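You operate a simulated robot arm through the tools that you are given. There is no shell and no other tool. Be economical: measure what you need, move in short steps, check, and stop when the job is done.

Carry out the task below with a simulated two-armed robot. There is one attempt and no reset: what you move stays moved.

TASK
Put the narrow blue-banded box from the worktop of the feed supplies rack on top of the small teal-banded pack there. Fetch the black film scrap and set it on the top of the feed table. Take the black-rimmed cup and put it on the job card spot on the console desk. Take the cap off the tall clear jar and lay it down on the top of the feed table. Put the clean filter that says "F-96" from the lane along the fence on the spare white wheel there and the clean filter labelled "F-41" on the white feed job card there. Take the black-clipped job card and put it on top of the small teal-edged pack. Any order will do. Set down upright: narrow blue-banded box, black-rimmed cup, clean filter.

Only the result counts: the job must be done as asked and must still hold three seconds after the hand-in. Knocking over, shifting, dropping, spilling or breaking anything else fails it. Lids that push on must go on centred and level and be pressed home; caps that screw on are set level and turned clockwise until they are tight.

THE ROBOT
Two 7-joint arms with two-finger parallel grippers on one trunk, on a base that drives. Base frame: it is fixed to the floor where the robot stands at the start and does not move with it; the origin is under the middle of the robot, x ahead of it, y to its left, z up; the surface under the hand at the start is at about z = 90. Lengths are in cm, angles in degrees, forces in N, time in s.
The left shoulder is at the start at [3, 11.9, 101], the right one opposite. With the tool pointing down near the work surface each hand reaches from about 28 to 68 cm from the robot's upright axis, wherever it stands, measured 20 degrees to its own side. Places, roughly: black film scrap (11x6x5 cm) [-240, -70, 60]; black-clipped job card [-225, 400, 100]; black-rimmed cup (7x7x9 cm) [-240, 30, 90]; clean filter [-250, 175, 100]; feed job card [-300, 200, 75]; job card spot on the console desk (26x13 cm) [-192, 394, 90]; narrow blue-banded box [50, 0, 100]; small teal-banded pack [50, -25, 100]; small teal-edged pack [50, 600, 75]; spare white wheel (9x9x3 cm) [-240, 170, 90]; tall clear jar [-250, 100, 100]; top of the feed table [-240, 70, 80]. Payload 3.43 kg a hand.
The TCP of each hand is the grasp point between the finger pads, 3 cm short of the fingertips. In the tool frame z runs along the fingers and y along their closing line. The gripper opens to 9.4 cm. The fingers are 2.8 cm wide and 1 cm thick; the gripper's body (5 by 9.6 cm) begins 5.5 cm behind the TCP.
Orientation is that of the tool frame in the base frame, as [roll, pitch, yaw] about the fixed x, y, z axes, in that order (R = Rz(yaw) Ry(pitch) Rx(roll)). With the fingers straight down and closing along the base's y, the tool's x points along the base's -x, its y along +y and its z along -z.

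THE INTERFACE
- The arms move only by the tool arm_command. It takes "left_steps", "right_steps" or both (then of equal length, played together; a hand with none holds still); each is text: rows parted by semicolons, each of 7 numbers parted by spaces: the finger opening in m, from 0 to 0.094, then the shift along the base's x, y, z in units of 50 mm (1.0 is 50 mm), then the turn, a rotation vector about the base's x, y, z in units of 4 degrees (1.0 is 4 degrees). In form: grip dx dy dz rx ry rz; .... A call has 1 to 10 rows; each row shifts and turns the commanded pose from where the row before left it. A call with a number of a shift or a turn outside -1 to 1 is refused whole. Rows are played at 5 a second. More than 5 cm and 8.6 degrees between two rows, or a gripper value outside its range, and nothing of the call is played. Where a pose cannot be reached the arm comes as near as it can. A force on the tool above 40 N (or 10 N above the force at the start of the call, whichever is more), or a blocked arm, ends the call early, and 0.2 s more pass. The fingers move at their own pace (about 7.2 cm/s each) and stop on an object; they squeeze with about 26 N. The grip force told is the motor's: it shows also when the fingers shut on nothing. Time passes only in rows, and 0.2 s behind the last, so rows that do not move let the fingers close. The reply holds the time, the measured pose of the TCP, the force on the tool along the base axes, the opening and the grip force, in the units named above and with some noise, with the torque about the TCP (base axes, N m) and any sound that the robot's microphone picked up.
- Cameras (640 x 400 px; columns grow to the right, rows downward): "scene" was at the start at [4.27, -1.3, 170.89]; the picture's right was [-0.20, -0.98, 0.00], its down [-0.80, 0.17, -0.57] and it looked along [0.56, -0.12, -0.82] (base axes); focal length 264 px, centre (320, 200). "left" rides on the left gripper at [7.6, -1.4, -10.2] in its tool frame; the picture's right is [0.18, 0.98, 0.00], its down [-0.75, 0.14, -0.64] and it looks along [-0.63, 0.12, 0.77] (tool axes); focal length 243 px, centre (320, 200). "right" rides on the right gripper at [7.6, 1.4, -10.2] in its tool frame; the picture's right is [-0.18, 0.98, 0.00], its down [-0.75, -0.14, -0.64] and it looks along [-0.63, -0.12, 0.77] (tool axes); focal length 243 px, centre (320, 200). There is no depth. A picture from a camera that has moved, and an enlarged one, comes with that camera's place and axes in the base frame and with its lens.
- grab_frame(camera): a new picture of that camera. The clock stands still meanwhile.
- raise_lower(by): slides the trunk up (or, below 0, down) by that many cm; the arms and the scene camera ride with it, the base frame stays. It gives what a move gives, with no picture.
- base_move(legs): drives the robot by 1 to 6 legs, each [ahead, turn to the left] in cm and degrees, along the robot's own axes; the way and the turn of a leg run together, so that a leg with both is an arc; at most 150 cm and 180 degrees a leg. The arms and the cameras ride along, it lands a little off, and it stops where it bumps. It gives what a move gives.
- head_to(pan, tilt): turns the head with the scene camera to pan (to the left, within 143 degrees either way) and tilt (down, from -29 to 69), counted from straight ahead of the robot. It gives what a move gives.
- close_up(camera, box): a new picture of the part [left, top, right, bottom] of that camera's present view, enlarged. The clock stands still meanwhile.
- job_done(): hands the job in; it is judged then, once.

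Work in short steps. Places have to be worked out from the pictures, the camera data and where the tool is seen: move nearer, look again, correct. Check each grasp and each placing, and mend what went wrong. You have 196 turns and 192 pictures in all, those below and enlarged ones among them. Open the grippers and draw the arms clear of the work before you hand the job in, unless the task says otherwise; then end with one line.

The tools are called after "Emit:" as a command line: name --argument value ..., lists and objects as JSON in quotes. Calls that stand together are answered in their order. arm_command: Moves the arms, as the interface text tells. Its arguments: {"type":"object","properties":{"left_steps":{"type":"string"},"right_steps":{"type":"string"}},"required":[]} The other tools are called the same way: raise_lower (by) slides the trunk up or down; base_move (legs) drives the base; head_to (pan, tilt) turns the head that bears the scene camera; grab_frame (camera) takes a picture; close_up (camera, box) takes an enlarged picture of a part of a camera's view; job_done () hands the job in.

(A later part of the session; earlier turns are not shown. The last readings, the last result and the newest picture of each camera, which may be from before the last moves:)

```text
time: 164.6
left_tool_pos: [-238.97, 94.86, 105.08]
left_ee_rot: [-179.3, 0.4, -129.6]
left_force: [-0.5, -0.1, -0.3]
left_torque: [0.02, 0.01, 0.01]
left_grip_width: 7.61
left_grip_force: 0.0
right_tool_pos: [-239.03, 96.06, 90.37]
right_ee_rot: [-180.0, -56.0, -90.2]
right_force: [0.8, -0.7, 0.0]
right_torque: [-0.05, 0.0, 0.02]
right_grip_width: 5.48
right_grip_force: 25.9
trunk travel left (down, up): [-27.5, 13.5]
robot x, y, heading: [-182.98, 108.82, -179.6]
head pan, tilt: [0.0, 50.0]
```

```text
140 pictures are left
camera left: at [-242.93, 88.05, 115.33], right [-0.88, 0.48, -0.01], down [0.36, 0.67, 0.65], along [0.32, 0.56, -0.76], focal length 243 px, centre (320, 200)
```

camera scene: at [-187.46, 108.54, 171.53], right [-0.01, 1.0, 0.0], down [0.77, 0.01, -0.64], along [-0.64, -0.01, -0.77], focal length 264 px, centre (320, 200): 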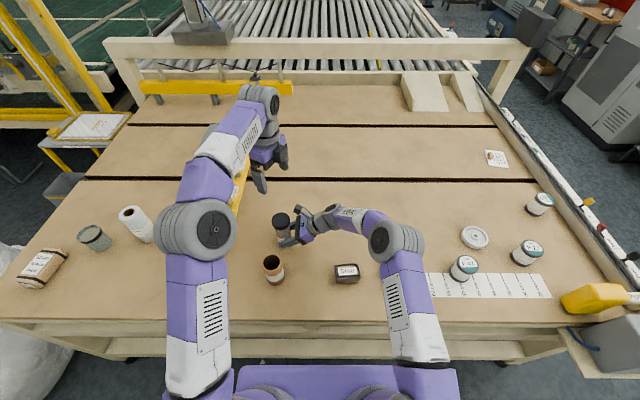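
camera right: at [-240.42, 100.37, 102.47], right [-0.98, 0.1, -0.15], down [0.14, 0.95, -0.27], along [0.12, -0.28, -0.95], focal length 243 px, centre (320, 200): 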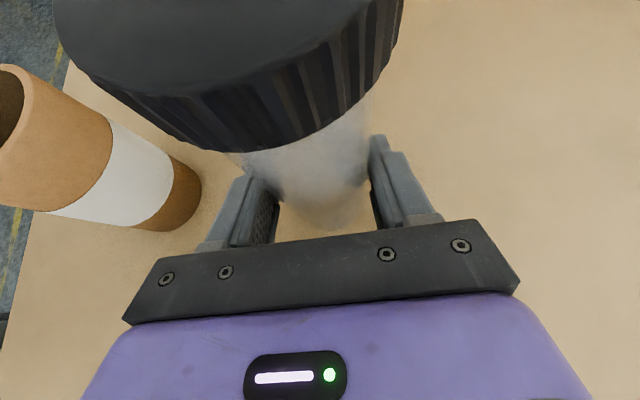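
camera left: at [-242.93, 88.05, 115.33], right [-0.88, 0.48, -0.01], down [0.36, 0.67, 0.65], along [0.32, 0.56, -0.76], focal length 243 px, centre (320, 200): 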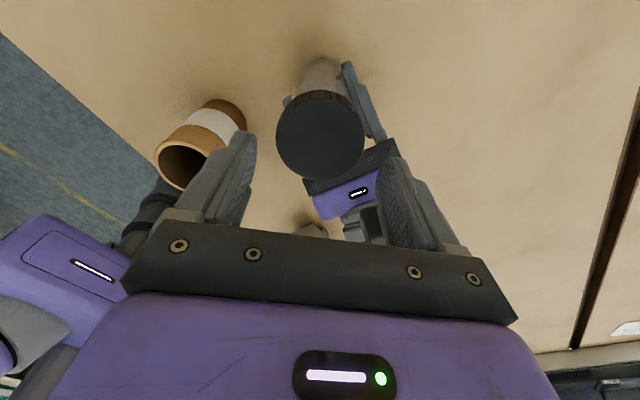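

I correct by (-0.3,-0.6), descend 4 cm and close on the cap.

Emit:
arm_command --left_steps "0.076 -0.06 -0.1 -0.3 0 0 0;0.076 0 0 -0.3 0 0 0;0.076 0 0 -0.22 0 0 0;0.04 0 0 0 0 0 0;0.04 0 0 0 0 0 0;0.04 0 0 0 0 0 0"

Emit:
grab_frame --camera "left"

Emit:
grab_frame --camera "right"

```text
time: 166.0
left_tool_pos: [-239.52, 94.23, 100.77]
left_ee_rot: [-179.3, 0.5, -129.5]
left_force: [-1.2, -0.4, -1.4]
left_torque: [0.0, 0.07, -0.01]
left_grip_width: 5.86
left_grip_force: 26.0
right_tool_pos: [-238.98, 96.07, 90.54]
right_ee_rot: [-179.9, -56.0, -90.1]
right_force: [1.3, 1.3, -0.3]
right_torque: [-0.04, 0.1, 0.04]
right_grip_width: 5.47
right_grip_force: 25.8
trunk travel left (down, up): [-27.5, 13.5]
robot x, y, heading: [-182.87, 108.34, -179.7]
head pan, tilt: [0.0, 50.0]
```

```text
139 pictures are left
camera left: at [-243.39, 87.39, 111.06], right [-0.88, 0.48, -0.01], down [0.36, 0.67, 0.65], along [0.32, 0.56, -0.76], focal length 243 px, centre (320, 200)
```

left: 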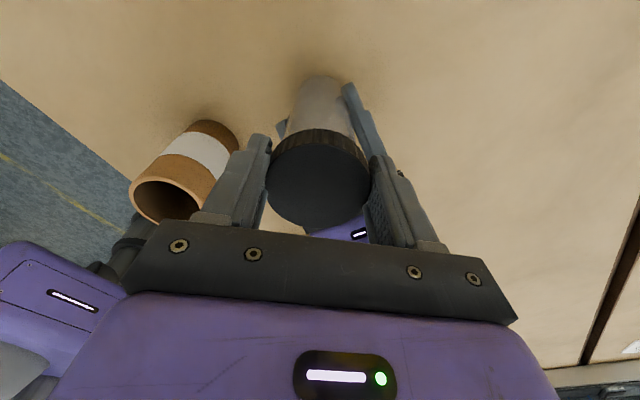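

```text
138 pictures are left
camera right: at [-240.42, 100.38, 102.47], right [-0.98, 0.1, -0.15], down [0.14, 0.95, -0.27], along [0.12, -0.28, -0.95], focal length 243 px, centre (320, 200)
```

right: 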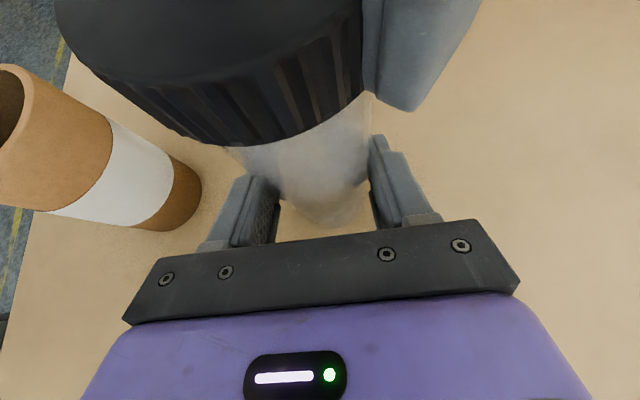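

The cap is gripped. I turn counter-clockwise by 40° and watch the torque.

Emit:
arm_command --left_steps "0.04 0 0 0 0 0 1;0.04 0 0 0 0 0 1;0.04 0 0 0 0 0 1;0.04 0 0 0 0 0 1;0.04 0 0 0 0 0 1;0.04 0 0 0 0 0 1;0.04 0 0 0 0 0 1;0.04 0 0 0 0 0 1;0.04 0 0 0 0 0 1;0.04 0 0 0 0 0 1"

Emit:
arm_command --left_steps "0.04 0 0 0 0 0 1;0.04 0 0 0 0 0 1;0.04 0 0 0 0 0 1;0.04 0 0 0 0 0 1;0.04 0 0 0 0 0 1;0.04 0 0 0 0 0 1;0.04 0 0 0 0 0 1;0.04 0 0 0 0 0 1;0.04 0 0 0 0 0 1;0.04 0 0 0 0 0 1"

Emit:
grab_frame --camera "right"

```text
time: 168.2
left_tool_pos: [-239.19, 94.28, 100.69]
left_ee_rot: [-179.2, 0.5, -89.4]
left_force: [17.3, -7.0, 26.0]
left_torque: [0.02, -0.54, -0.18]
left_grip_width: 5.87
left_grip_force: 25.8
right_tool_pos: [-239.17, 96.3, 90.43]
right_ee_rot: [179.7, -55.8, -90.1]
right_force: [-20.7, 10.0, -7.4]
right_torque: [-0.19, -0.99, -0.2]
right_grip_width: 5.44
right_grip_force: 26.3
trunk travel left (down, up): [-27.5, 13.5]
robot x, y, heading: [-182.98, 108.09, -179.6]
head pan, tilt: [0.0, 50.0]
```

```text
time: 170.0
left_tool_pos: [-239.13, 94.33, 100.57]
left_ee_rot: [-179.0, 0.3, -59.6]
left_force: [5.7, -1.4, 7.1]
left_torque: [0.05, 0.13, -0.03]
left_grip_width: 5.85
left_grip_force: 26.5
right_tool_pos: [-239.31, 96.24, 90.39]
right_ee_rot: [179.5, -55.8, -90.3]
right_force: [-2.1, 2.0, 1.7]
right_torque: [0.05, -0.57, -0.02]
right_grip_width: 5.46
right_grip_force: 25.7
trunk travel left (down, up): [-27.5, 13.5]
robot x, y, heading: [-182.85, 108.47, -179.5]
head pan, tilt: [0.0, 50.0]
stopped in row 8 (left hand): the force on the tool passed its limit at 42 N (the readings are from after the stop); the commanded pose is now the measured one
```

```text
137 pictures are left
camera right: at [-240.54, 100.48, 102.54], right [-0.98, 0.11, -0.15], down [0.15, 0.95, -0.26], along [0.11, -0.28, -0.95], focal length 243 px, centre (320, 200)
```

right: 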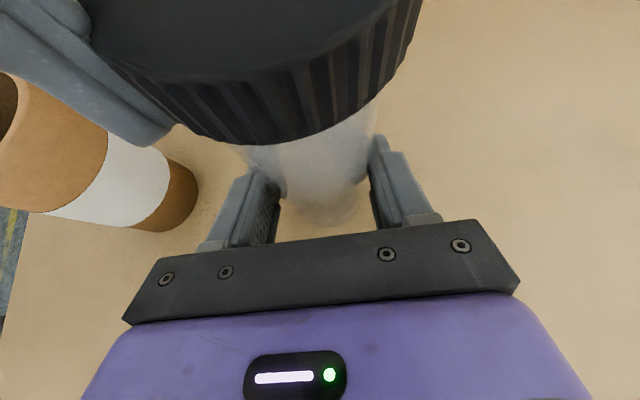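

The upward push on the left hand shows the cap is rising on its thread. I regrip and continue turning with a slight lift.

Emit:
arm_command --left_steps "0.076 0 0 0 0 0 0;0.076 0 0 0 0 0 0;0.076 0 0 0 0 0 -1;0.076 0 0 0 0 0 -1;0.076 0 0 0 0 0 -1;0.076 0 0 0 0 0 -1;0.076 0 0 0 0 0 -1;0.076 0 0 0 0 0 -1;0.076 0 0 0 0 0 -1;0.076 0 0 0 0 0 -1"

Emit:
arm_command --left_steps "0.076 0 0 0 0 0 -1;0.076 0 0 0 0 0 -1;0.076 0 0 0 0 0 -1;0.076 0 0 0 0 0 -1;0.076 0 0 0 0 0 -1;0.076 0 0 0 0 0 -1;0.076 0 0 0 0 0 -1;0.076 0 0 0 0 0 -1;0.076 0 0 0 0 0 -1;0.076 0 0 0 0 0 -1"

Emit:
grab_frame --camera "left"

Emit:
close_up --camera "scene" --box '[200, 160, 360, 260]'

```text
time: 172.2
left_tool_pos: [-239.32, 94.14, 100.46]
left_ee_rot: [-179.0, 0.2, -91.8]
left_force: [-0.2, -0.6, -0.3]
left_torque: [0.03, 0.01, -0.03]
left_grip_width: 7.59
left_grip_force: 0.2
right_tool_pos: [-239.33, 96.21, 90.36]
right_ee_rot: [179.4, -55.8, -90.1]
right_force: [1.8, -0.2, -0.1]
right_torque: [0.03, 0.0, 0.05]
right_grip_width: 5.4
right_grip_force: 25.8
trunk travel left (down, up): [-27.5, 13.5]
robot x, y, heading: [-182.96, 108.13, -179.7]
head pan, tilt: [0.0, 50.0]
```

```text
time: 174.4
left_tool_pos: [-239.18, 94.25, 100.52]
left_ee_rot: [-178.9, 0.2, -131.7]
left_force: [-0.2, 0.4, 0.7]
left_torque: [-0.03, -0.01, 0.0]
left_grip_width: 7.62
left_grip_force: 0.0
right_tool_pos: [-239.23, 96.25, 90.36]
right_ee_rot: [179.5, -55.8, -90.1]
right_force: [0.9, 1.1, 0.8]
right_torque: [0.07, 0.01, 0.0]
right_grip_width: 5.38
right_grip_force: 26.3
trunk travel left (down, up): [-27.5, 13.5]
robot x, y, heading: [-182.98, 108.39, -179.6]
head pan, tilt: [0.0, 50.0]
```

```text
136 pictures are left
camera left: at [-243.49, 87.65, 110.88], right [-0.86, 0.52, -0.02], down [0.39, 0.66, 0.64], along [0.34, 0.54, -0.77], focal length 243 px, centre (320, 200)
```

left: 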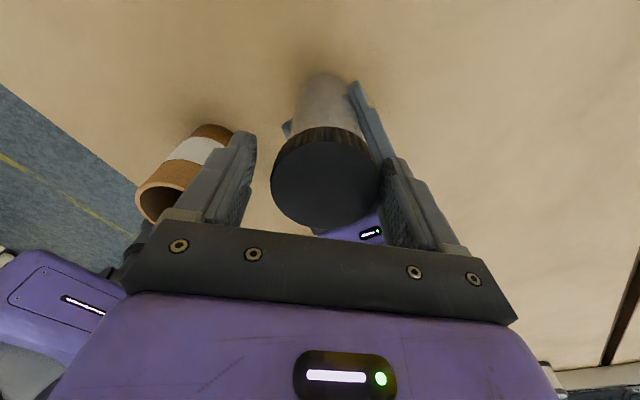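

```text
4.00 times, centred on (280, 210) of scene
camera zoom: at [-187.46, 108.53, 171.53], right [-0.01, 1.0, 0.0], down [0.77, 0.01, -0.64], along [-0.64, -0.01, -0.77], focal length 1057 px, centre (480, 160)
```

zoom: 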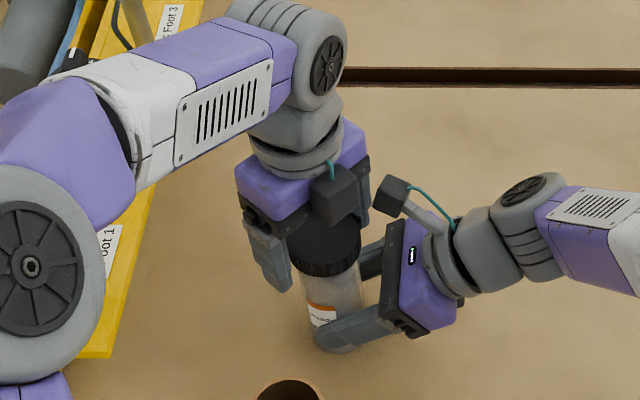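

I recentre slightly, close and turn 76° with a tiny lift.

Emit:
arm_command --left_steps "0.076 -0.1 -0.08 0.04 0 0 0;0.04 0 0 0 0 0 0;0.04 0 0 0 0 0 0;0.04 0 0 0 0 0 0;0.04 0 0 0.006 0 0 1;0.04 0 0 0.006 0 0 1;0.04 0 0 0.006 0 0 1;0.04 0 0 0.006 0 0 1;0.04 0 0 0.006 0 0 1;0.04 0 0 0.006 0 0 1"

Emit:
arm_command --left_steps "0.04 0 0 0.006 0 0 1;0.04 0 0 0.006 0 0 1;0.04 0 0 0.006 0 0 1;0.04 0 0 0.006 0 0 1;0.04 0 0 0.006 0 0 1;0.04 0 0 0.006 0 0 1;0.04 0 0 0.006 0 0 1;0.04 0 0 0.006 0 0 1;0.04 0 0 0.006 0 0 1;0.04 0 0 0.006 0 0 1"

```text
time: 176.6
left_tool_pos: [-239.7, 93.81, 100.9]
left_ee_rot: [-178.9, 0.3, -107.5]
left_force: [2.6, 1.7, -3.0]
left_torque: [0.21, 0.32, -0.02]
left_grip_width: 5.85
left_grip_force: 26.6
right_tool_pos: [-239.31, 96.31, 90.46]
right_ee_rot: [179.4, -55.8, -90.2]
right_force: [-1.5, -2.6, 1.9]
right_torque: [-0.04, -0.51, -0.02]
right_grip_width: 5.35
right_grip_force: 25.7
trunk travel left (down, up): [-27.5, 13.5]
robot x, y, heading: [-183.26, 108.26, -179.4]
head pan, tilt: [0.0, 50.0]
```

```text
time: 178.8
left_tool_pos: [-239.68, 93.94, 101.1]
left_ee_rot: [-178.6, 0.0, -67.5]
left_force: [18.3, -1.5, -1.0]
left_torque: [-0.42, -0.73, -0.2]
left_grip_width: 5.84
left_grip_force: 26.0
right_tool_pos: [-239.19, 96.13, 90.34]
right_ee_rot: [179.4, -55.8, -90.1]
right_force: [-18.7, 2.4, 0.3]
right_torque: [0.19, -1.25, -0.22]
right_grip_width: 5.6
right_grip_force: 26.1
trunk travel left (down, up): [-27.5, 13.5]
robot x, y, heading: [-182.36, 108.35, -179.6]
head pan, tilt: [0.0, 50.0]
```

Now I test whether the cap is free by lifting a few millimetres.

Emit:
arm_command --left_steps "0.04 0 0 0.06 0 0 0;0.04 0 0 0.06 0 0 0;0.04 0 0 0 0 0 0"

Emit:
close_up --camera "scene" --box '[230, 180, 330, 260]'

```text
time: 179.6
left_tool_pos: [-239.63, 93.74, 101.52]
left_ee_rot: [-178.7, 0.1, -67.5]
left_force: [10.3, -1.5, -24.0]
left_torque: [-0.34, -0.2, 0.0]
left_grip_width: 5.84
left_grip_force: 25.4
right_tool_pos: [-239.29, 95.96, 90.71]
right_ee_rot: [179.3, -56.1, -89.7]
right_force: [-10.1, 1.5, 21.9]
right_torque: [-0.34, -0.79, -0.17]
right_grip_width: 5.61
right_grip_force: 26.5
trunk travel left (down, up): [-27.5, 13.5]
robot x, y, heading: [-183.08, 108.62, -179.6]
head pan, tilt: [0.0, 50.0]
```

```text
5.00 times, centred on (280, 220) of scene
camera zoom: at [-187.47, 108.53, 171.53], right [-0.01, 1.0, 0.0], down [0.77, 0.01, -0.64], along [-0.64, -0.01, -0.77], focal length 1322 px, centre (520, 100)
```

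zoom: 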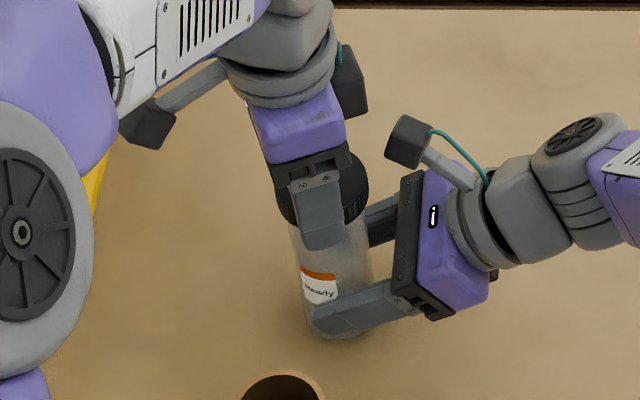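

Still threaded. I ease back down, regrip and turn further.

Emit:
arm_command --left_steps "0.04 0 0 -0.1 0 0 0;0.076 0 0 0 0 0 0;0.076 0 0 0 0 0 0;0.076 0 0 0 0 0 -1;0.076 0 0 0 0 0 -1;0.076 0 0 0 0 0 -1;0.076 0 0 0 0 0 -1;0.076 0 0 0 0 0 -1;0.076 0 0 0 0 0 -1;0.076 0 0 0 0 0 -1"

Emit:
arm_command --left_steps "0.076 0 0 0 0 0 -1;0.076 0 0 0 0 0 -1;0.076 0 0 0 0 0 -1;0.076 0 0 0 0 0 -1;0.076 0 0 0 0 0 -1;0.076 0 0 0 0 0 -1;0.076 0 0 0 0 0 -1;0.076 0 0 0 0 0 -1;0.076 0 0 0 0 0 -1;0.076 0 0 0 0 0 -1"

Emit:
arm_command --left_steps "0.04 0 0 0 0 0 0;0.04 0 0 0 0 0 0;0.04 0 0 0 0 0 0;0.04 0 0 0.006 0 0 1;0.04 0 0 0.006 0 0 1;0.04 0 0 0.006 0 0 1;0.04 0 0 0.006 0 0 1;0.04 0 0 0.006 0 0 1;0.04 0 0 0.006 0 0 1;0.04 0 0 0.006 0 0 1"

Emit:
arm_command --left_steps "0.04 0 0 0.006 0 0 1;0.04 0 0 0.006 0 0 1;0.04 0 0 0.006 0 0 1;0.04 0 0 0.006 0 0 1;0.04 0 0 0.006 0 0 1;0.04 0 0 0.006 0 0 1;0.04 0 0 0.006 0 0 1;0.04 0 0 0.006 0 0 1;0.04 0 0 0.006 0 0 1;0.04 0 0 0.006 0 0 1"

```text
time: 181.8
left_tool_pos: [-239.67, 93.78, 101.3]
left_ee_rot: [-179.0, 0.2, -95.9]
left_force: [-1.4, 0.4, -0.8]
left_torque: [-0.02, 0.0, -0.01]
left_grip_width: 7.59
left_grip_force: 0.1
right_tool_pos: [-239.26, 96.11, 90.33]
right_ee_rot: [179.5, -55.8, -90.1]
right_force: [0.9, -0.1, -2.2]
right_torque: [0.01, -0.01, 0.02]
right_grip_width: 5.35
right_grip_force: 26.0
trunk travel left (down, up): [-27.5, 13.5]
robot x, y, heading: [-183.13, 108.24, -179.6]
head pan, tilt: [0.0, 50.0]
```

```text
time: 184.0
left_tool_pos: [-239.71, 93.74, 101.25]
left_ee_rot: [-178.8, 0.2, -135.7]
left_force: [-0.6, 1.2, 0.3]
left_torque: [-0.03, 0.0, 0.01]
left_grip_width: 7.62
left_grip_force: 0.1
right_tool_pos: [-239.15, 96.13, 90.37]
right_ee_rot: [179.5, -55.8, -90.1]
right_force: [0.7, -0.3, -1.9]
right_torque: [0.03, -0.01, -0.03]
right_grip_width: 5.32
right_grip_force: 26.3
trunk travel left (down, up): [-27.5, 13.5]
robot x, y, heading: [-182.98, 108.27, -179.4]
head pan, tilt: [0.0, 50.0]
```

```text
time: 186.2
left_tool_pos: [-239.59, 93.7, 101.61]
left_ee_rot: [-178.8, 0.2, -107.5]
left_force: [3.9, -2.6, -7.8]
left_torque: [-0.1, 0.11, -0.06]
left_grip_width: 5.89
left_grip_force: 25.6
right_tool_pos: [-239.43, 96.33, 90.41]
right_ee_rot: [179.5, -55.8, -90.3]
right_force: [-4.4, 1.3, 4.9]
right_torque: [-0.29, -0.55, -0.04]
right_grip_width: 5.32
right_grip_force: 25.9
trunk travel left (down, up): [-27.5, 13.5]
robot x, y, heading: [-182.69, 108.32, -179.8]
head pan, tilt: [0.0, 50.0]
```

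```text
time: 188.4
left_tool_pos: [-239.6, 93.82, 101.81]
left_ee_rot: [-178.9, 0.1, -67.6]
left_force: [15.8, 0.1, -9.9]
left_torque: [-0.45, -0.66, -0.15]
left_grip_width: 5.87
left_grip_force: 26.2
right_tool_pos: [-239.15, 96.02, 90.31]
right_ee_rot: [179.4, -55.8, -90.1]
right_force: [-15.9, -0.1, 8.1]
right_torque: [0.26, -1.04, -0.21]
right_grip_width: 5.54
right_grip_force: 25.8
trunk travel left (down, up): [-27.5, 13.5]
robot x, y, heading: [-183.08, 108.12, -179.4]
head pan, tilt: [0.0, 50.0]
```

About 200° turned in all. One more stroke.

Emit:
arm_command --left_steps "0.076 0 0 0 0 0 0;0.076 0 0 0 0 0 0;0.076 0 0 0 0 0 -1;0.076 0 0 0 0 0 -1;0.076 0 0 0 0 0 -1;0.076 0 0 0 0 0 -1;0.076 0 0 0 0 0 -1;0.076 0 0 0 0 0 -1;0.076 0 0 0 0 0 -1;0.076 0 0 0 0 0 -1"

Emit:
arm_command --left_steps "0.076 0 0 0 0 0 -1;0.076 0 0 0 0 0 -1;0.076 0 0 0 0 0 -1;0.076 0 0 0 0 0 -1;0.076 0 0 0 0 0 -1;0.076 0 0 0 0 0 -1;0.076 0 0 0 0 0 -1;0.076 0 0 0 0 0 -1;0.076 0 0 0 0 0 -1;0.076 0 0 0 0 0 0"

Emit:
arm_command --left_steps "0.04 0 0 0 0 0 0;0.04 0 0 0 0 0 0;0.04 0 0 0 0 0 0;0.04 0 0 0.004 0 0 1;0.04 0 0 0.004 0 0 1;0.04 0 0 0.004 0 0 1;0.04 0 0 0.004 0 0 1;0.04 0 0 0.004 0 0 1;0.04 0 0 0.004 0 0 1;0.04 0 0 0.004 0 0 1"

Emit:
arm_command --left_steps "0.04 0 0 0.004 0 0 1;0.04 0 0 0.004 0 0 1;0.04 0 0 0.004 0 0 1;0.04 0 0 0.004 0 0 1;0.04 0 0 0.004 0 0 1;0.04 0 0 0.004 0 0 1;0.04 0 0 0.004 0 0 1;0.04 0 0 0.004 0 0 1;0.04 0 0 0.06 0 0 1;0.04 0 0 0.06 0 0 0"

```text
time: 190.6
left_tool_pos: [-239.73, 93.79, 101.89]
left_ee_rot: [-179.0, 0.2, -99.7]
left_force: [-0.6, 0.6, -1.2]
left_torque: [0.0, -0.02, 0.01]
left_grip_width: 7.6
left_grip_force: 0.0
right_tool_pos: [-239.17, 96.19, 90.37]
right_ee_rot: [179.5, -55.8, -90.1]
right_force: [0.0, 0.2, -1.7]
right_torque: [0.02, 0.0, -0.03]
right_grip_width: 5.29
right_grip_force: 25.7
trunk travel left (down, up): [-27.5, 13.5]
robot x, y, heading: [-183.0, 108.2, -179.5]
head pan, tilt: [0.0, 50.0]
```

```text
time: 192.8
left_tool_pos: [-239.61, 93.95, 101.77]
left_ee_rot: [-178.8, 0.2, -135.6]
left_force: [-0.7, -0.6, -0.3]
left_torque: [0.03, 0.0, 0.0]
left_grip_width: 7.61
left_grip_force: 0.0
right_tool_pos: [-239.31, 96.23, 90.26]
right_ee_rot: [179.4, -55.8, -90.1]
right_force: [0.6, 0.3, -0.8]
right_torque: [0.02, -0.02, -0.03]
right_grip_width: 5.32
right_grip_force: 26.4
trunk travel left (down, up): [-27.5, 13.5]
robot x, y, heading: [-182.66, 108.87, -179.4]
head pan, tilt: [0.0, 50.0]
```

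```text
time: 195.0
left_tool_pos: [-239.77, 93.77, 101.94]
left_ee_rot: [-178.8, 0.3, -107.5]
left_force: [9.2, 1.4, -0.1]
left_torque: [0.04, -0.23, -0.16]
left_grip_width: 5.87
left_grip_force: 26.0
right_tool_pos: [-239.33, 96.16, 90.44]
right_ee_rot: [179.4, -55.7, -90.2]
right_force: [-8.9, -0.3, -1.5]
right_torque: [0.11, -0.81, -0.13]
right_grip_width: 5.31
right_grip_force: 26.1
trunk travel left (down, up): [-27.5, 13.5]
robot x, y, heading: [-183.63, 108.53, -179.4]
head pan, tilt: [0.0, 50.0]
```

```text
time: 197.2
left_tool_pos: [-239.76, 93.89, 102.78]
left_ee_rot: [-179.0, 0.3, -71.6]
left_force: [10.5, 3.2, -4.3]
left_torque: [0.0, -0.21, -0.09]
left_grip_width: 5.9
left_grip_force: 26.3
right_tool_pos: [-239.02, 96.12, 90.45]
right_ee_rot: [179.4, -55.9, -90.0]
right_force: [-11.4, -3.0, 3.6]
right_torque: [0.21, -1.16, -0.17]
right_grip_width: 5.49
right_grip_force: 25.8
trunk travel left (down, up): [-27.5, 13.5]
robot x, y, heading: [-182.8, 107.97, -179.4]
head pan, tilt: [0.0, 50.0]
```

A 6 mm lift gave only -4 N, so the cap is likely free. I lift slowly further.

Emit:
arm_command --left_steps "0.04 0 0 0.08 0 0 0;0.04 0 0 0.1 0 0 0;0.04 0 0 0.15 0 0 0;0.04 0 0 0.2 0 0 0;0.04 0 0 0.3 0 0 0"

Emit:
close_up --camera "scene" --box '[200, 160, 360, 260]'

Emit:
grab_frame --camera "left"

```text
time: 198.4
left_tool_pos: [-239.63, 93.85, 107.0]
left_ee_rot: [-178.9, 0.2, -71.6]
left_force: [-0.2, 0.1, -0.3]
left_torque: [0.03, 0.01, 0.01]
left_grip_width: 5.86
left_grip_force: 25.7
right_tool_pos: [-239.14, 96.18, 90.5]
right_ee_rot: [179.5, -55.8, -90.1]
right_force: [0.4, 0.0, -0.7]
right_torque: [0.01, 0.0, 0.02]
right_grip_width: 5.36
right_grip_force: 26.1
trunk travel left (down, up): [-27.5, 13.5]
robot x, y, heading: [-182.74, 108.3, -179.2]
head pan, tilt: [0.0, 50.0]
```

```text
4.00 times, centred on (280, 210) of scene
camera zoom: at [-187.43, 108.54, 171.54], right [-0.01, 1.0, 0.0], down [0.77, 0.01, -0.64], along [-0.64, -0.01, -0.77], focal length 1057 px, centre (480, 160)
```

zoom: 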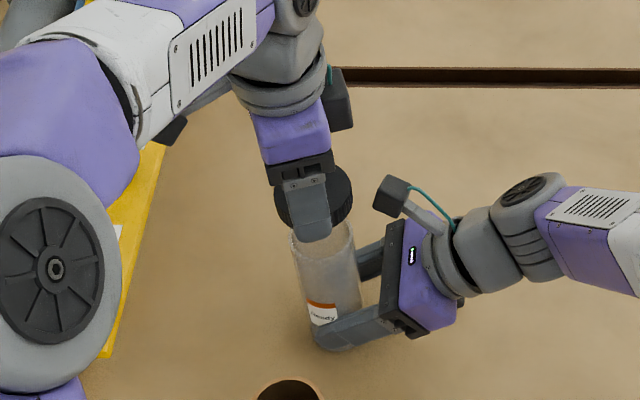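

```text
132 pictures are left
camera left: at [-236.07, 86.95, 117.26], right [-0.87, -0.48, -0.02], down [-0.38, 0.66, 0.64], along [-0.3, 0.57, -0.77], focal length 243 px, centre (320, 200)
```

left: 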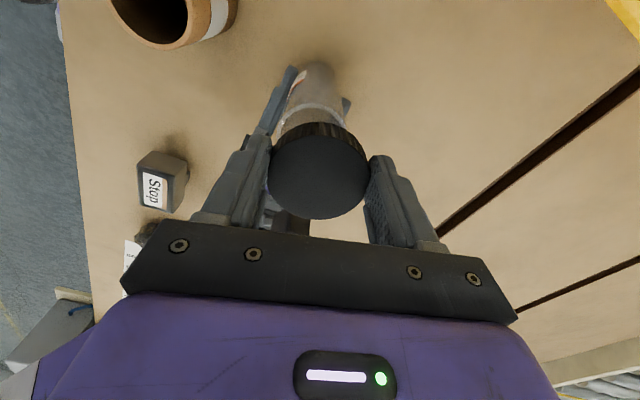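

The cap is off. I release the jar with the right hand and retract it along its axis, while the left lifts higher.

Emit:
arm_command --left_steps "0.04 0 0 0.5 0 0 0;0.04 0 0 0.5 0 0 0;0.04 0 0 0.5 0 0 0;0.04 0 0 0 0 0 0;0.04 0 0 0 0 0 0;0.04 0 0 0 0 0 0;0.04 0 0 0 0 0 0;0.04 0 0 0 0 0 0;0.04 0 0 0 0 0 0;0.04 0 0 0 0 0 0" --right_steps "0.06 0 0 0 0 0 0;0.07 0 0 0 0 0 0;0.094 0 0 0 0 0 0;0.094 0 0 0 0 0 0;0.094 0 0.4 0.27 0 0 0;0.094 0 0.7 0.47 0 0 0;0.094 0 0.7 0.47 0 0 0;0.094 0 0.7 0.47 0 0 0;0.094 0 0.7 0.47 0 0 0;0.094 0 0.7 0.47 0 0 0"

Emit:
arm_command --left_steps "0.04 0.3 -0.25 0 0 0 1;0.04 0.3 -0.25 0 0 0 1;0.04 0.3 -0.25 0 0 0 1;0.04 0.3 -0.25 0 0 0 1;0.04 0.3 -0.25 0 0 0 1;0.04 0.3 -0.25 0 0 0 1;0.04 0.3 -0.25 0 0 0 1;0.04 0.3 -0.25 0 0 0 1;0.04 0.3 -0.25 0 0 0 1;0.04 0.3 -0.25 0 0 0 1" --right_steps "0.094 0.2 0.5 0.2 1 0 0;0.094 0.2 0.5 0.2 1 0 0;0.094 0.2 0.5 0.2 1 0 0;0.094 0.2 0.5 0.2 1 0 0;0.094 0.2 0.3 0.2 1 0 0;0.094 0 0 0 1 0 0;0.094 0 0 0 1 0 0;0.094 0 0 0 1 0 0;0.094 0 0 0 1 0 0;0.094 0 0 0 1 0 0"

Emit:
arm_command --left_steps "0.04 0 -0.15 0 0.2 0 1;0.04 0 -0.15 0 0 0 1;0.04 0 0 -0.6 0 0 1;0.04 0 0 -0.8 0 0 1;0.04 0 0 -0.8 0 0 1;0.04 0 0 0 0 0 1;0.04 0 0 0 0 0 1"

Emit:
grab_frame --camera "scene"

Emit:
grab_frame --camera "left"

```text
time: 200.6
left_tool_pos: [-239.68, 93.91, 114.34]
left_ee_rot: [-179.1, 0.2, -71.6]
left_force: [0.1, -0.9, -0.7]
left_torque: [0.0, -0.01, -0.03]
left_grip_width: 5.88
left_grip_force: 26.7
right_tool_pos: [-239.14, 115.85, 103.51]
right_ee_rot: [179.5, -55.7, -90.1]
right_force: [-0.3, 0.4, -0.3]
right_torque: [0.01, -0.04, 0.03]
right_grip_width: 9.42
right_grip_force: 0.0
trunk travel left (down, up): [-27.5, 13.5]
robot x, y, heading: [-183.36, 108.48, -179.4]
head pan, tilt: [0.0, 50.0]
```

```text
time: 202.8
left_tool_pos: [-224.56, 81.54, 114.65]
left_ee_rot: [-178.9, 0.2, -31.6]
left_force: [0.2, -0.9, 0.9]
left_torque: [0.01, 0.0, 0.01]
left_grip_width: 5.87
left_grip_force: 25.4
right_tool_pos: [-234.11, 127.09, 108.5]
right_ee_rot: [179.4, -15.7, -90.0]
right_force: [0.8, 0.3, -0.6]
right_torque: [0.02, 0.0, -0.06]
right_grip_width: 9.4
right_grip_force: 0.1
trunk travel left (down, up): [-27.5, 13.5]
robot x, y, heading: [-182.78, 108.77, -179.8]
head pan, tilt: [0.0, 50.0]
```

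```text
time: 204.4
left_tool_pos: [-224.72, 79.87, 103.54]
left_ee_rot: [-178.3, 0.5, -3.5]
left_force: [-0.8, 0.4, 0.8]
left_torque: [0.03, 0.02, -0.03]
left_grip_width: 5.86
left_grip_force: 25.4
right_tool_pos: [-234.32, 127.16, 108.47]
right_ee_rot: [179.4, -15.8, -90.0]
right_force: [-0.4, -0.6, -0.5]
right_torque: [0.0, -0.01, -0.01]
right_grip_width: 9.4
right_grip_force: 0.0
trunk travel left (down, up): [-27.5, 13.5]
robot x, y, heading: [-183.05, 108.15, -179.5]
head pan, tilt: [0.0, 50.0]
```

```text
131 pictures are left
camera scene: at [-187.49, 108.53, 171.53], right [-0.01, 1.0, 0.0], down [0.77, 0.01, -0.64], along [-0.64, -0.01, -0.77], focal length 264 px, centre (320, 200)
```

scene: 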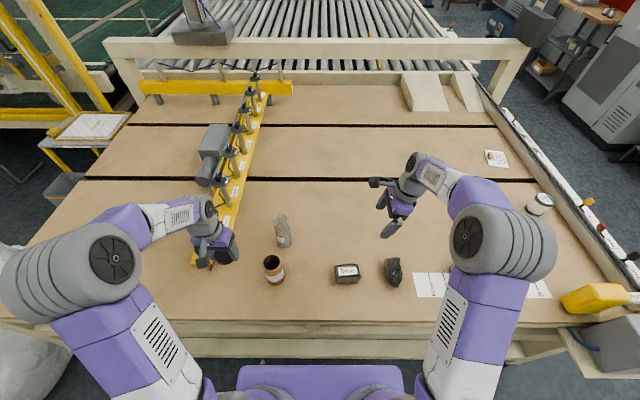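

```text
130 pictures are left
camera left: at [-217.06, 80.51, 113.6], right [0.12, -0.99, -0.03], down [-0.76, -0.11, 0.65], along [-0.64, -0.06, -0.76], focal length 243 px, centre (320, 200)
```

left: 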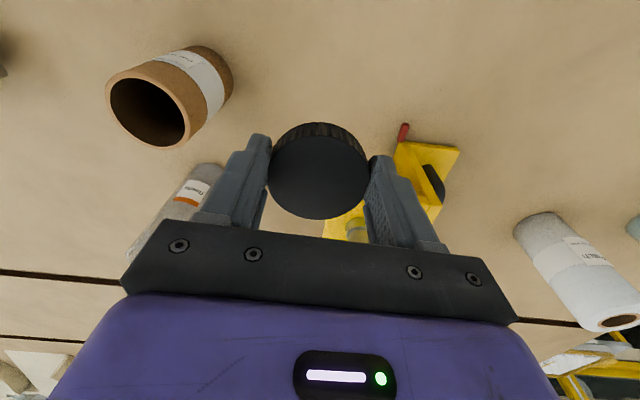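

The jar stands fine, open. I lower the cap to the table at (-225,80).

Emit:
arm_command --left_steps "0.04 0 0 -0.8 0 0 0;0.04 0 0 -0.8 0 0 0;0.04 0 0 -0.8 0 0 0;0.04 0 0 -0.3 0 0 0;0.04 0 0 -0.08 0 0 0;0.04 0 0 -0.08 0 0 0;0.04 0 0 -0.08 0 0 0;0.04 0 0 -0.08 0 0 0;0.04 0 0 -0.08 0 0 0"

```text
time: 205.2
left_tool_pos: [-224.83, 79.81, 91.61]
left_ee_rot: [-178.3, 0.5, -3.6]
left_force: [14.7, 2.7, 7.9]
left_torque: [-0.33, 1.25, 0.13]
left_grip_width: 5.89
left_grip_force: 25.4
right_tool_pos: [-234.24, 127.14, 108.36]
right_ee_rot: [179.4, -15.7, -89.9]
right_force: [-0.5, 0.0, -0.5]
right_torque: [0.04, -0.02, 0.04]
right_grip_width: 9.4
right_grip_force: 0.0
trunk travel left (down, up): [-27.5, 13.5]
robot x, y, heading: [-182.66, 108.12, -179.6]
head pan, tilt: [0.0, 50.0]
stopped in row 4 (left hand): the force on the tool passed its limit at 75 N (the readings are from after the stop); the commanded pose is now the measured one
```

Stopped earlier than expected. I look.

Emit:
grab_frame --camera "left"

Emit:
close_up --camera "scene" --box '[140, 180, 340, 305]'

```text
129 pictures are left
camera left: at [-217.16, 80.43, 101.81], right [0.12, -0.99, -0.03], down [-0.76, -0.11, 0.64], along [-0.64, -0.06, -0.76], focal length 243 px, centre (320, 200)
```

left: 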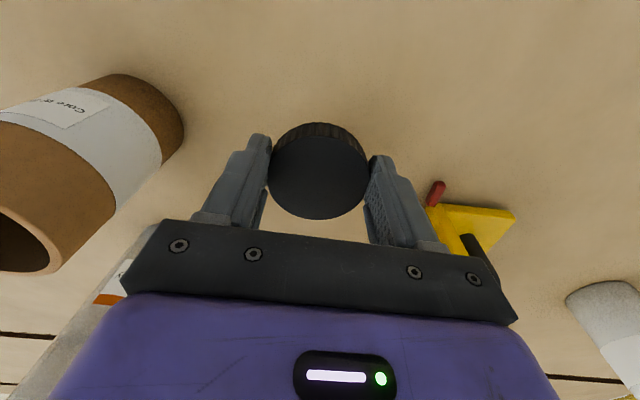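

```text
3.20 times, centred on (240, 242) of scene
camera zoom: at [-187.38, 108.54, 171.54], right [-0.01, 1.0, 0.0], down [0.77, 0.01, -0.64], along [-0.64, -0.01, -0.77], focal length 846 px, centre (576, 64)
```

zoom: 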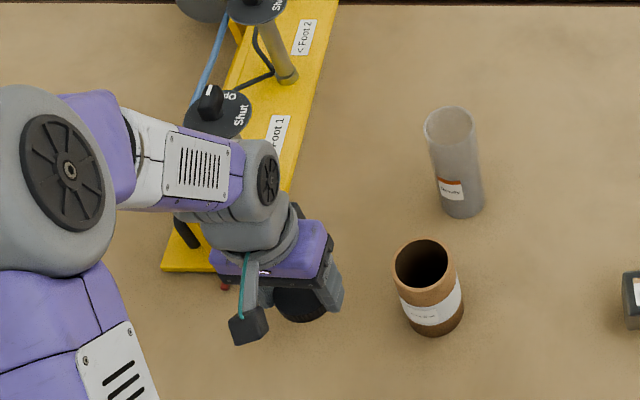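

The forearm touched the fixture's "Shut" knob. I raise and take the cap to a freer place near (-238,109).

Emit:
arm_command --left_steps "0.04 0 0 0.3 0 0 0;0.04 0 0 0.7 0 0 0;0.04 0 0 0.8 0 0 0;0.04 0 0 0.8 0 0 0;0.04 0 0 0.8 0 0 0;0.04 0 0.5 0.3 0 0 0;0.04 0 0.8 0 0 0 0;0.04 -0.1 0.8 0 0 0 0;0.04 -0.1 0.8 0 0 0 0;0.04 -0.2 0.8 0 0 0 0"

Emit:
close_up --camera "scene" --box '[140, 100, 340, 300]'

```text
time: 207.4
left_tool_pos: [-227.32, 98.51, 109.76]
left_ee_rot: [-178.4, 0.7, -3.5]
left_force: [0.5, 0.0, 0.3]
left_torque: [-0.04, 0.01, -0.02]
left_grip_width: 5.88
left_grip_force: 26.0
right_tool_pos: [-234.22, 127.14, 108.43]
right_ee_rot: [179.5, -15.8, -90.1]
right_force: [0.2, 0.4, -0.1]
right_torque: [0.01, -0.02, -0.02]
right_grip_width: 9.43
right_grip_force: 0.0
trunk travel left (down, up): [-27.5, 13.5]
robot x, y, heading: [-182.93, 108.1, -179.6]
head pan, tilt: [0.0, 50.0]
```

```text
2.00 times, centred on (240, 200) of scene
camera zoom: at [-187.54, 108.68, 171.53], right [-0.01, 1.0, 0.0], down [0.77, 0.01, -0.64], along [-0.64, -0.01, -0.77], focal length 529 px, centre (480, 200)
```

zoom: 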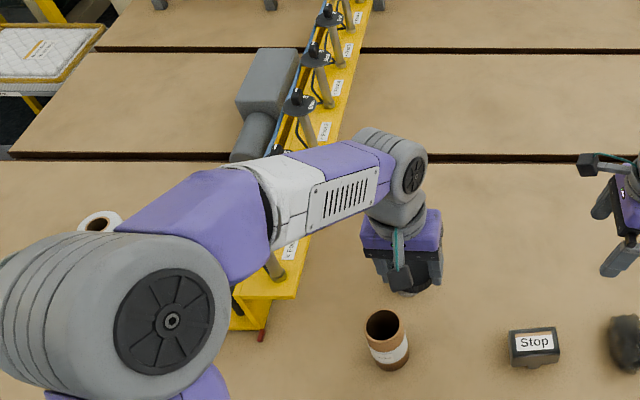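

I move on to (-237,110), with the right hand moving away, and check.

Emit:
arm_command --left_steps "0.04 -0.3 0.4 0 0 0 0;0.04 -0.3 0.4 0 0 0 0;0.04 -0.3 0.4 0 0 0 0;0.04 -0.4 0.4 0 0 0 0;0.04 -0.4 0.4 0 0 0 0;0.04 -0.24 0.3 0 0 0 0" --right_steps "0.094 0.2 0.6 0.2 1 0 0;0.094 0.2 0.6 0.2 1 0 0;0.094 0.2 0.6 0.2 1 0 0;0.094 0.2 0.6 0.2 1 0 0;0.094 0.2 0.6 0.2 0 0 0;0.094 0 0 0 0 0 0"

Emit:
grab_frame --camera "scene"

Emit:
grab_frame --camera "left"

```text
time: 208.8
left_tool_pos: [-236.76, 109.82, 110.08]
left_ee_rot: [-178.3, 0.7, -3.6]
left_force: [-0.8, 0.2, -0.9]
left_torque: [0.01, 0.01, -0.01]
left_grip_width: 5.89
left_grip_force: 25.9
right_tool_pos: [-229.1, 141.91, 113.64]
right_ee_rot: [179.5, 0.3, -90.0]
right_force: [0.7, -0.8, 0.5]
right_torque: [0.02, 0.0, 0.03]
right_grip_width: 9.42
right_grip_force: 0.2
trunk travel left (down, up): [-27.5, 13.5]
robot x, y, heading: [-182.57, 108.63, -179.5]
head pan, tilt: [0.0, 50.0]
```

```text
126 pictures are left
camera scene: at [-187.52, 108.5, 171.53], right [-0.01, 1.0, 0.0], down [0.77, 0.01, -0.64], along [-0.64, -0.01, -0.77], focal length 264 px, centre (320, 200)
```

scene: 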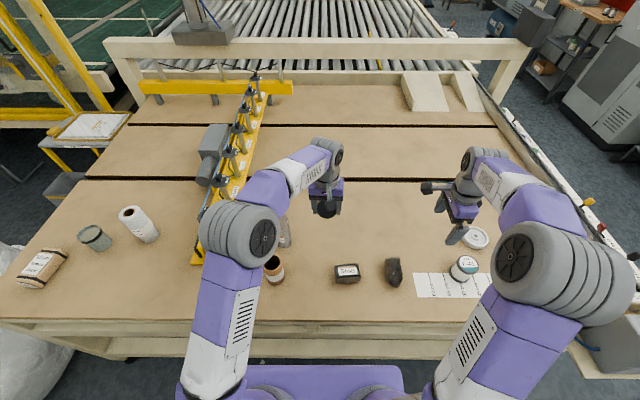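

```text
125 pictures are left
camera left: at [-228.98, 110.48, 120.36], right [0.12, -0.99, -0.03], down [-0.75, -0.11, 0.65], along [-0.64, -0.06, -0.76], focal length 243 px, centre (320, 200)
```

left: 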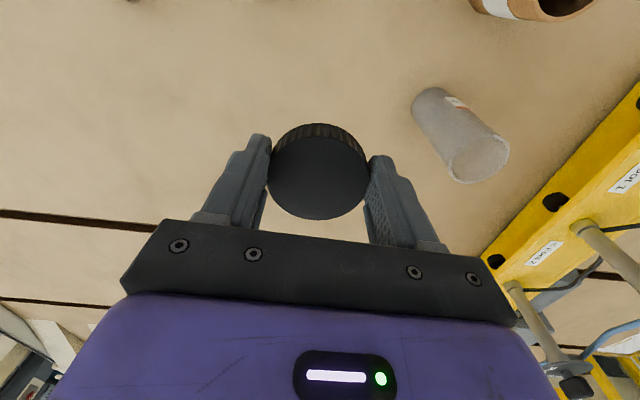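

The jar and its surroundings look clear of the forearm. I lower the cap.

Emit:
arm_command --left_steps "0.04 0 0 -0.8 0 0 0;0.04 0 0 -0.8 0 0 0;0.04 0 0 -0.8 0 0 0;0.04 0 0 -0.6 0 0 0;0.04 0 0 -0.4 0 0 0"

Emit:
grab_frame --camera "left"

Emit:
grab_frame --camera "scene"

```text
time: 210.0
left_tool_pos: [-236.99, 109.76, 92.71]
left_ee_rot: [-178.2, 0.8, -3.5]
left_force: [-0.1, 0.2, -0.5]
left_torque: [-0.01, -0.03, 0.01]
left_grip_width: 5.87
left_grip_force: 25.6
right_tool_pos: [-229.19, 141.84, 113.7]
right_ee_rot: [179.5, 0.2, -90.1]
right_force: [0.0, 0.2, 0.5]
right_torque: [-0.01, 0.02, -0.01]
right_grip_width: 9.4
right_grip_force: 0.0
trunk travel left (down, up): [-27.5, 13.5]
robot x, y, heading: [-183.1, 108.37, -179.7]
head pan, tilt: [0.0, 50.0]
```

```text
124 pictures are left
camera left: at [-229.18, 110.36, 103.0], right [0.12, -0.99, -0.03], down [-0.75, -0.11, 0.65], along [-0.65, -0.06, -0.76], focal length 243 px, centre (320, 200)
```

left: 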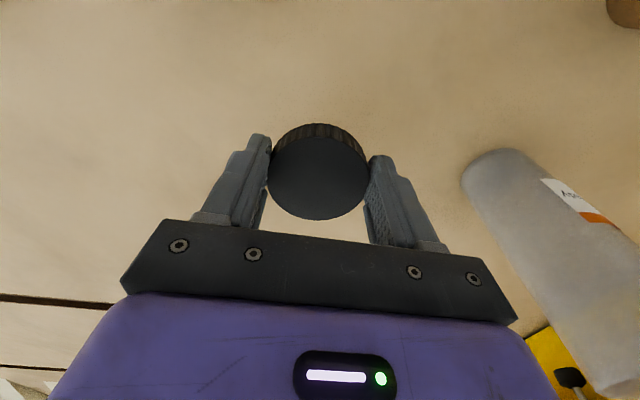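

```text
123 pictures are left
camera scene: at [-187.49, 108.53, 171.53], right [-0.01, 1.0, 0.0], down [0.77, 0.01, -0.64], along [-0.64, -0.01, -0.77], focal length 264 px, centre (320, 200)
```

scene: 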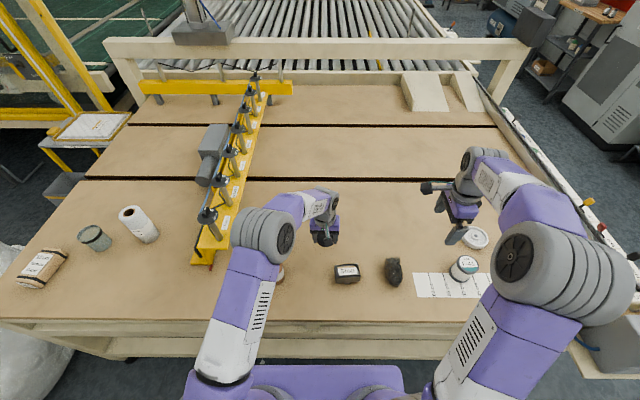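

Knobs look intact and all is clear. I lower in fine steps until contact.

Emit:
arm_command --left_steps "0.04 0 0 -0.3 0 0 0;0.04 0 0 -0.2 0 0 0;0.04 0 0 -0.1 0 0 0;0.04 0 0 -0.08 0 0 0;0.04 0 0 -0.08 0 0 0;0.04 0 0 -0.08 0 0 0;0.04 0 0 -0.08 0 0 0;0.04 0 0 -0.08 0 0 0"

```text
time: 211.8
left_tool_pos: [-236.92, 109.56, 88.16]
left_ee_rot: [-178.3, 0.8, -3.5]
left_force: [0.0, -0.6, 10.6]
left_torque: [-0.27, -0.02, -0.01]
left_grip_width: 5.88
left_grip_force: 26.6
right_tool_pos: [-228.97, 141.88, 113.82]
right_ee_rot: [179.4, 0.2, -89.9]
right_force: [-0.4, -0.3, 0.1]
right_torque: [-0.01, -0.02, 0.02]
right_grip_width: 9.4
right_grip_force: 0.0
trunk travel left (down, up): [-27.5, 13.5]
robot x, y, heading: [-182.83, 108.39, -179.5]
head pan, tilt: [0.0, 50.0]
```

Contact at TCP z 88.2. I release and rise, then bring the arm back.

Emit:
arm_command --left_steps "0.075 0 0 0 0 0 0;0.075 0 0 0 0 0 0;0.075 0 0 0.3 0 0 0;0.075 0 0 0.8 0 0 0;0.08 0 0 0.8 0 0 0;0.094 0 0 0.8 0 0 0;0.094 0.1 0 0.8 0 0 0;0.094 0.3 -0.3 0.8 0 0 0;0.094 0.5 -0.6 0.5 0 0 0;0.094 0.5 -0.7 0.2 0 0 0"

Emit:
arm_command --left_steps "0.094 0.3 -0.8 0 0 0 0;0.094 0.3 -0.8 0 0 0 0;0.094 0.2 -0.8 0 0 0 0;0.094 0 -0.6 0 0 0 0"

Emit:
close_up --camera "scene" --box '[160, 150, 480, 350]'

```text
time: 214.0
left_tool_pos: [-229.72, 101.59, 113.26]
left_ee_rot: [-178.3, 0.8, -3.6]
left_force: [-0.1, -0.5, 0.2]
left_torque: [-0.02, 0.02, 0.0]
left_grip_width: 9.39
left_grip_force: 0.1
right_tool_pos: [-228.9, 141.9, 113.88]
right_ee_rot: [179.4, 0.3, -90.0]
right_force: [-1.3, 0.3, 1.1]
right_torque: [0.0, 0.01, 0.0]
right_grip_width: 9.41
right_grip_force: 0.1
trunk travel left (down, up): [-27.5, 13.5]
robot x, y, heading: [-183.12, 108.32, -179.5]
head pan, tilt: [0.0, 50.0]
```

```text
time: 215.0
left_tool_pos: [-225.68, 86.6, 112.81]
left_ee_rot: [-178.3, 0.7, -3.6]
left_force: [0.3, 0.6, 0.7]
left_torque: [0.0, 0.0, -0.02]
left_grip_width: 9.4
left_grip_force: 0.1
right_tool_pos: [-229.03, 141.96, 113.83]
right_ee_rot: [179.6, 0.3, -90.0]
right_force: [0.4, -0.5, 0.1]
right_torque: [-0.03, 0.03, 0.03]
right_grip_width: 9.42
right_grip_force: 0.0
trunk travel left (down, up): [-27.5, 13.5]
robot x, y, heading: [-182.98, 108.26, -179.5]
head pan, tilt: [0.0, 50.0]
```

```text
2.00 times, centred on (320, 250) of scene
camera zoom: at [-187.48, 108.47, 171.53], right [-0.01, 1.0, 0.0], down [0.77, 0.01, -0.64], along [-0.64, -0.01, -0.77], focal length 529 px, centre (320, 100)
```

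zoom: 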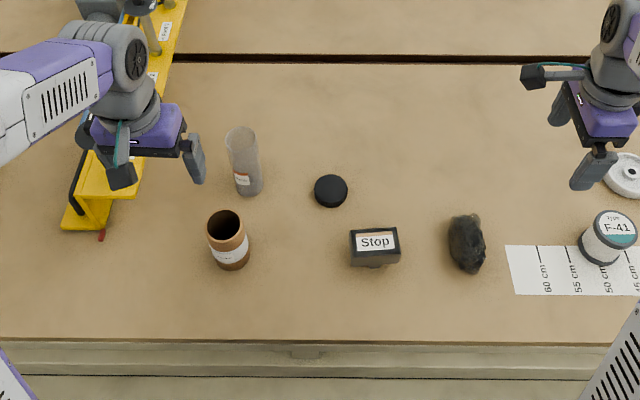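

Cap placed cleanly. Next the filters: I raise the hands and shift the robot to y≈178.

Emit:
arm_command --left_steps "0.094 0.3 0 0.8 0 0 0;0.094 0.3 0 0.8 0 0 0;0.094 0.2 0 0.5 0 0 0" --right_steps "0.094 0.4 0 0.8 0 0 1;0.094 0.4 0 0.8 0 0 1;0.094 0.3 0 0.5 0 0 1"

Emit:
base_move --legs '[[-27, 0], [0, -90], [72, 0], [0, 90], [24, 0]]'

Emit:
grab_frame --camera "scene"

```text
time: 215.8
left_tool_pos: [-221.58, 86.63, 123.52]
left_ee_rot: [-178.3, 0.8, -3.6]
left_force: [0.5, -0.8, -0.5]
left_torque: [-0.01, 0.01, -0.01]
left_grip_width: 9.39
left_grip_force: 0.0
right_tool_pos: [-223.61, 142.22, 124.42]
right_ee_rot: [179.4, 0.4, -78.0]
right_force: [0.7, 0.4, 0.6]
right_torque: [0.01, 0.04, -0.02]
right_grip_width: 9.4
right_grip_force: 0.2
trunk travel left (down, up): [-27.5, 13.5]
robot x, y, heading: [-182.78, 108.33, -179.4]
head pan, tilt: [0.0, 50.0]
```

```text
time: 230.2
left_tool_pos: [-219.56, 158.55, 123.51]
left_ee_rot: [-178.4, 0.8, -4.5]
left_force: [-0.3, -0.2, 0.6]
left_torque: [-0.01, -0.01, 0.0]
left_grip_width: 9.41
left_grip_force: 0.1
right_tool_pos: [-220.72, 214.31, 124.26]
right_ee_rot: [179.5, 0.2, -78.8]
right_force: [0.0, 0.2, 0.4]
right_torque: [0.03, 0.0, 0.01]
right_grip_width: 9.4
right_grip_force: 0.0
trunk travel left (down, up): [-27.5, 13.5]
robot x, y, heading: [-180.44, 179.38, 179.7]
head pan, tilt: [0.0, 50.0]
```

```text
121 pictures are left
camera scene: at [-184.96, 179.97, 171.53], right [0.01, 1.0, 0.0], down [0.77, -0.01, -0.64], along [-0.64, 0.0, -0.77], focal length 264 px, centre (320, 200)
```

scene: 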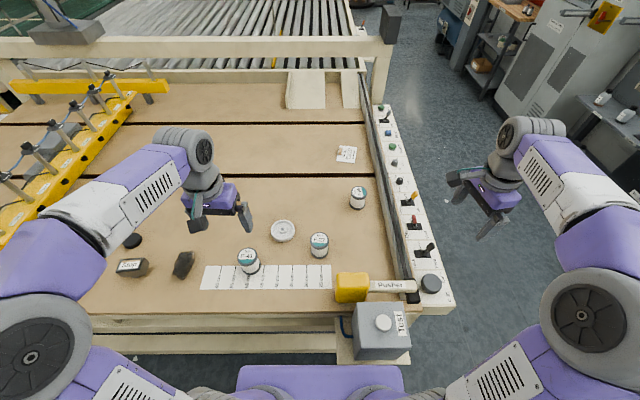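

I zoom in on the filters and the card.

Emit:
close_up --camera "scene" --box '[220, 130, 420, 290]'

Emit:
close_up --camera "scene" --box '[310, 140, 390, 190]'

```text
2.50 times, centred on (320, 210) of scene
camera zoom: at [-184.96, 179.97, 171.53], right [0.01, 1.0, 0.0], down [0.77, -0.01, -0.64], along [-0.64, 0.0, -0.77], focal length 661 px, centre (320, 175)
```

zoom: 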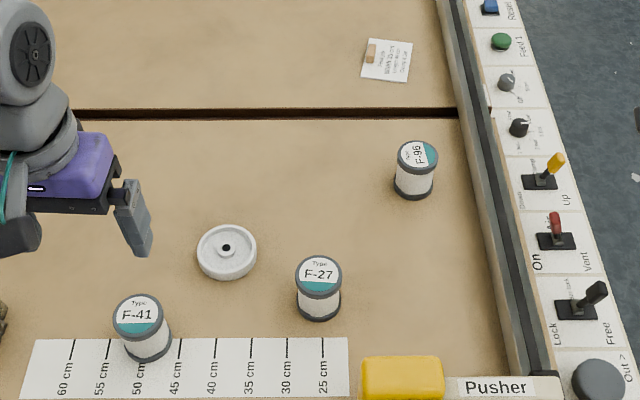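

```text
8.00 times, centred on (350, 165) of scene
camera zoom: at [-184.96, 179.97, 171.53], right [0.01, 1.0, 0.0], down [0.77, -0.01, -0.64], along [-0.64, 0.0, -0.77], focal length 2114 px, centre (80, 480)
```

zoom: 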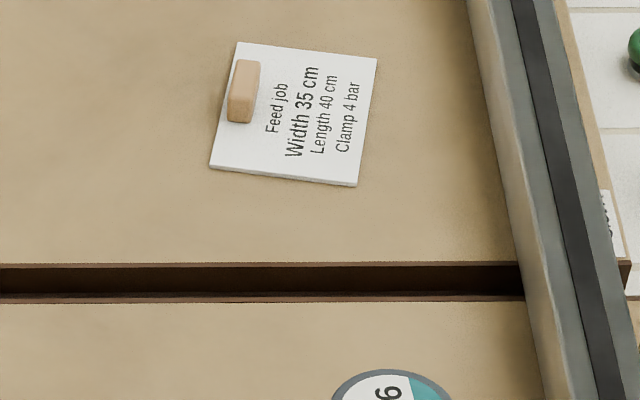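

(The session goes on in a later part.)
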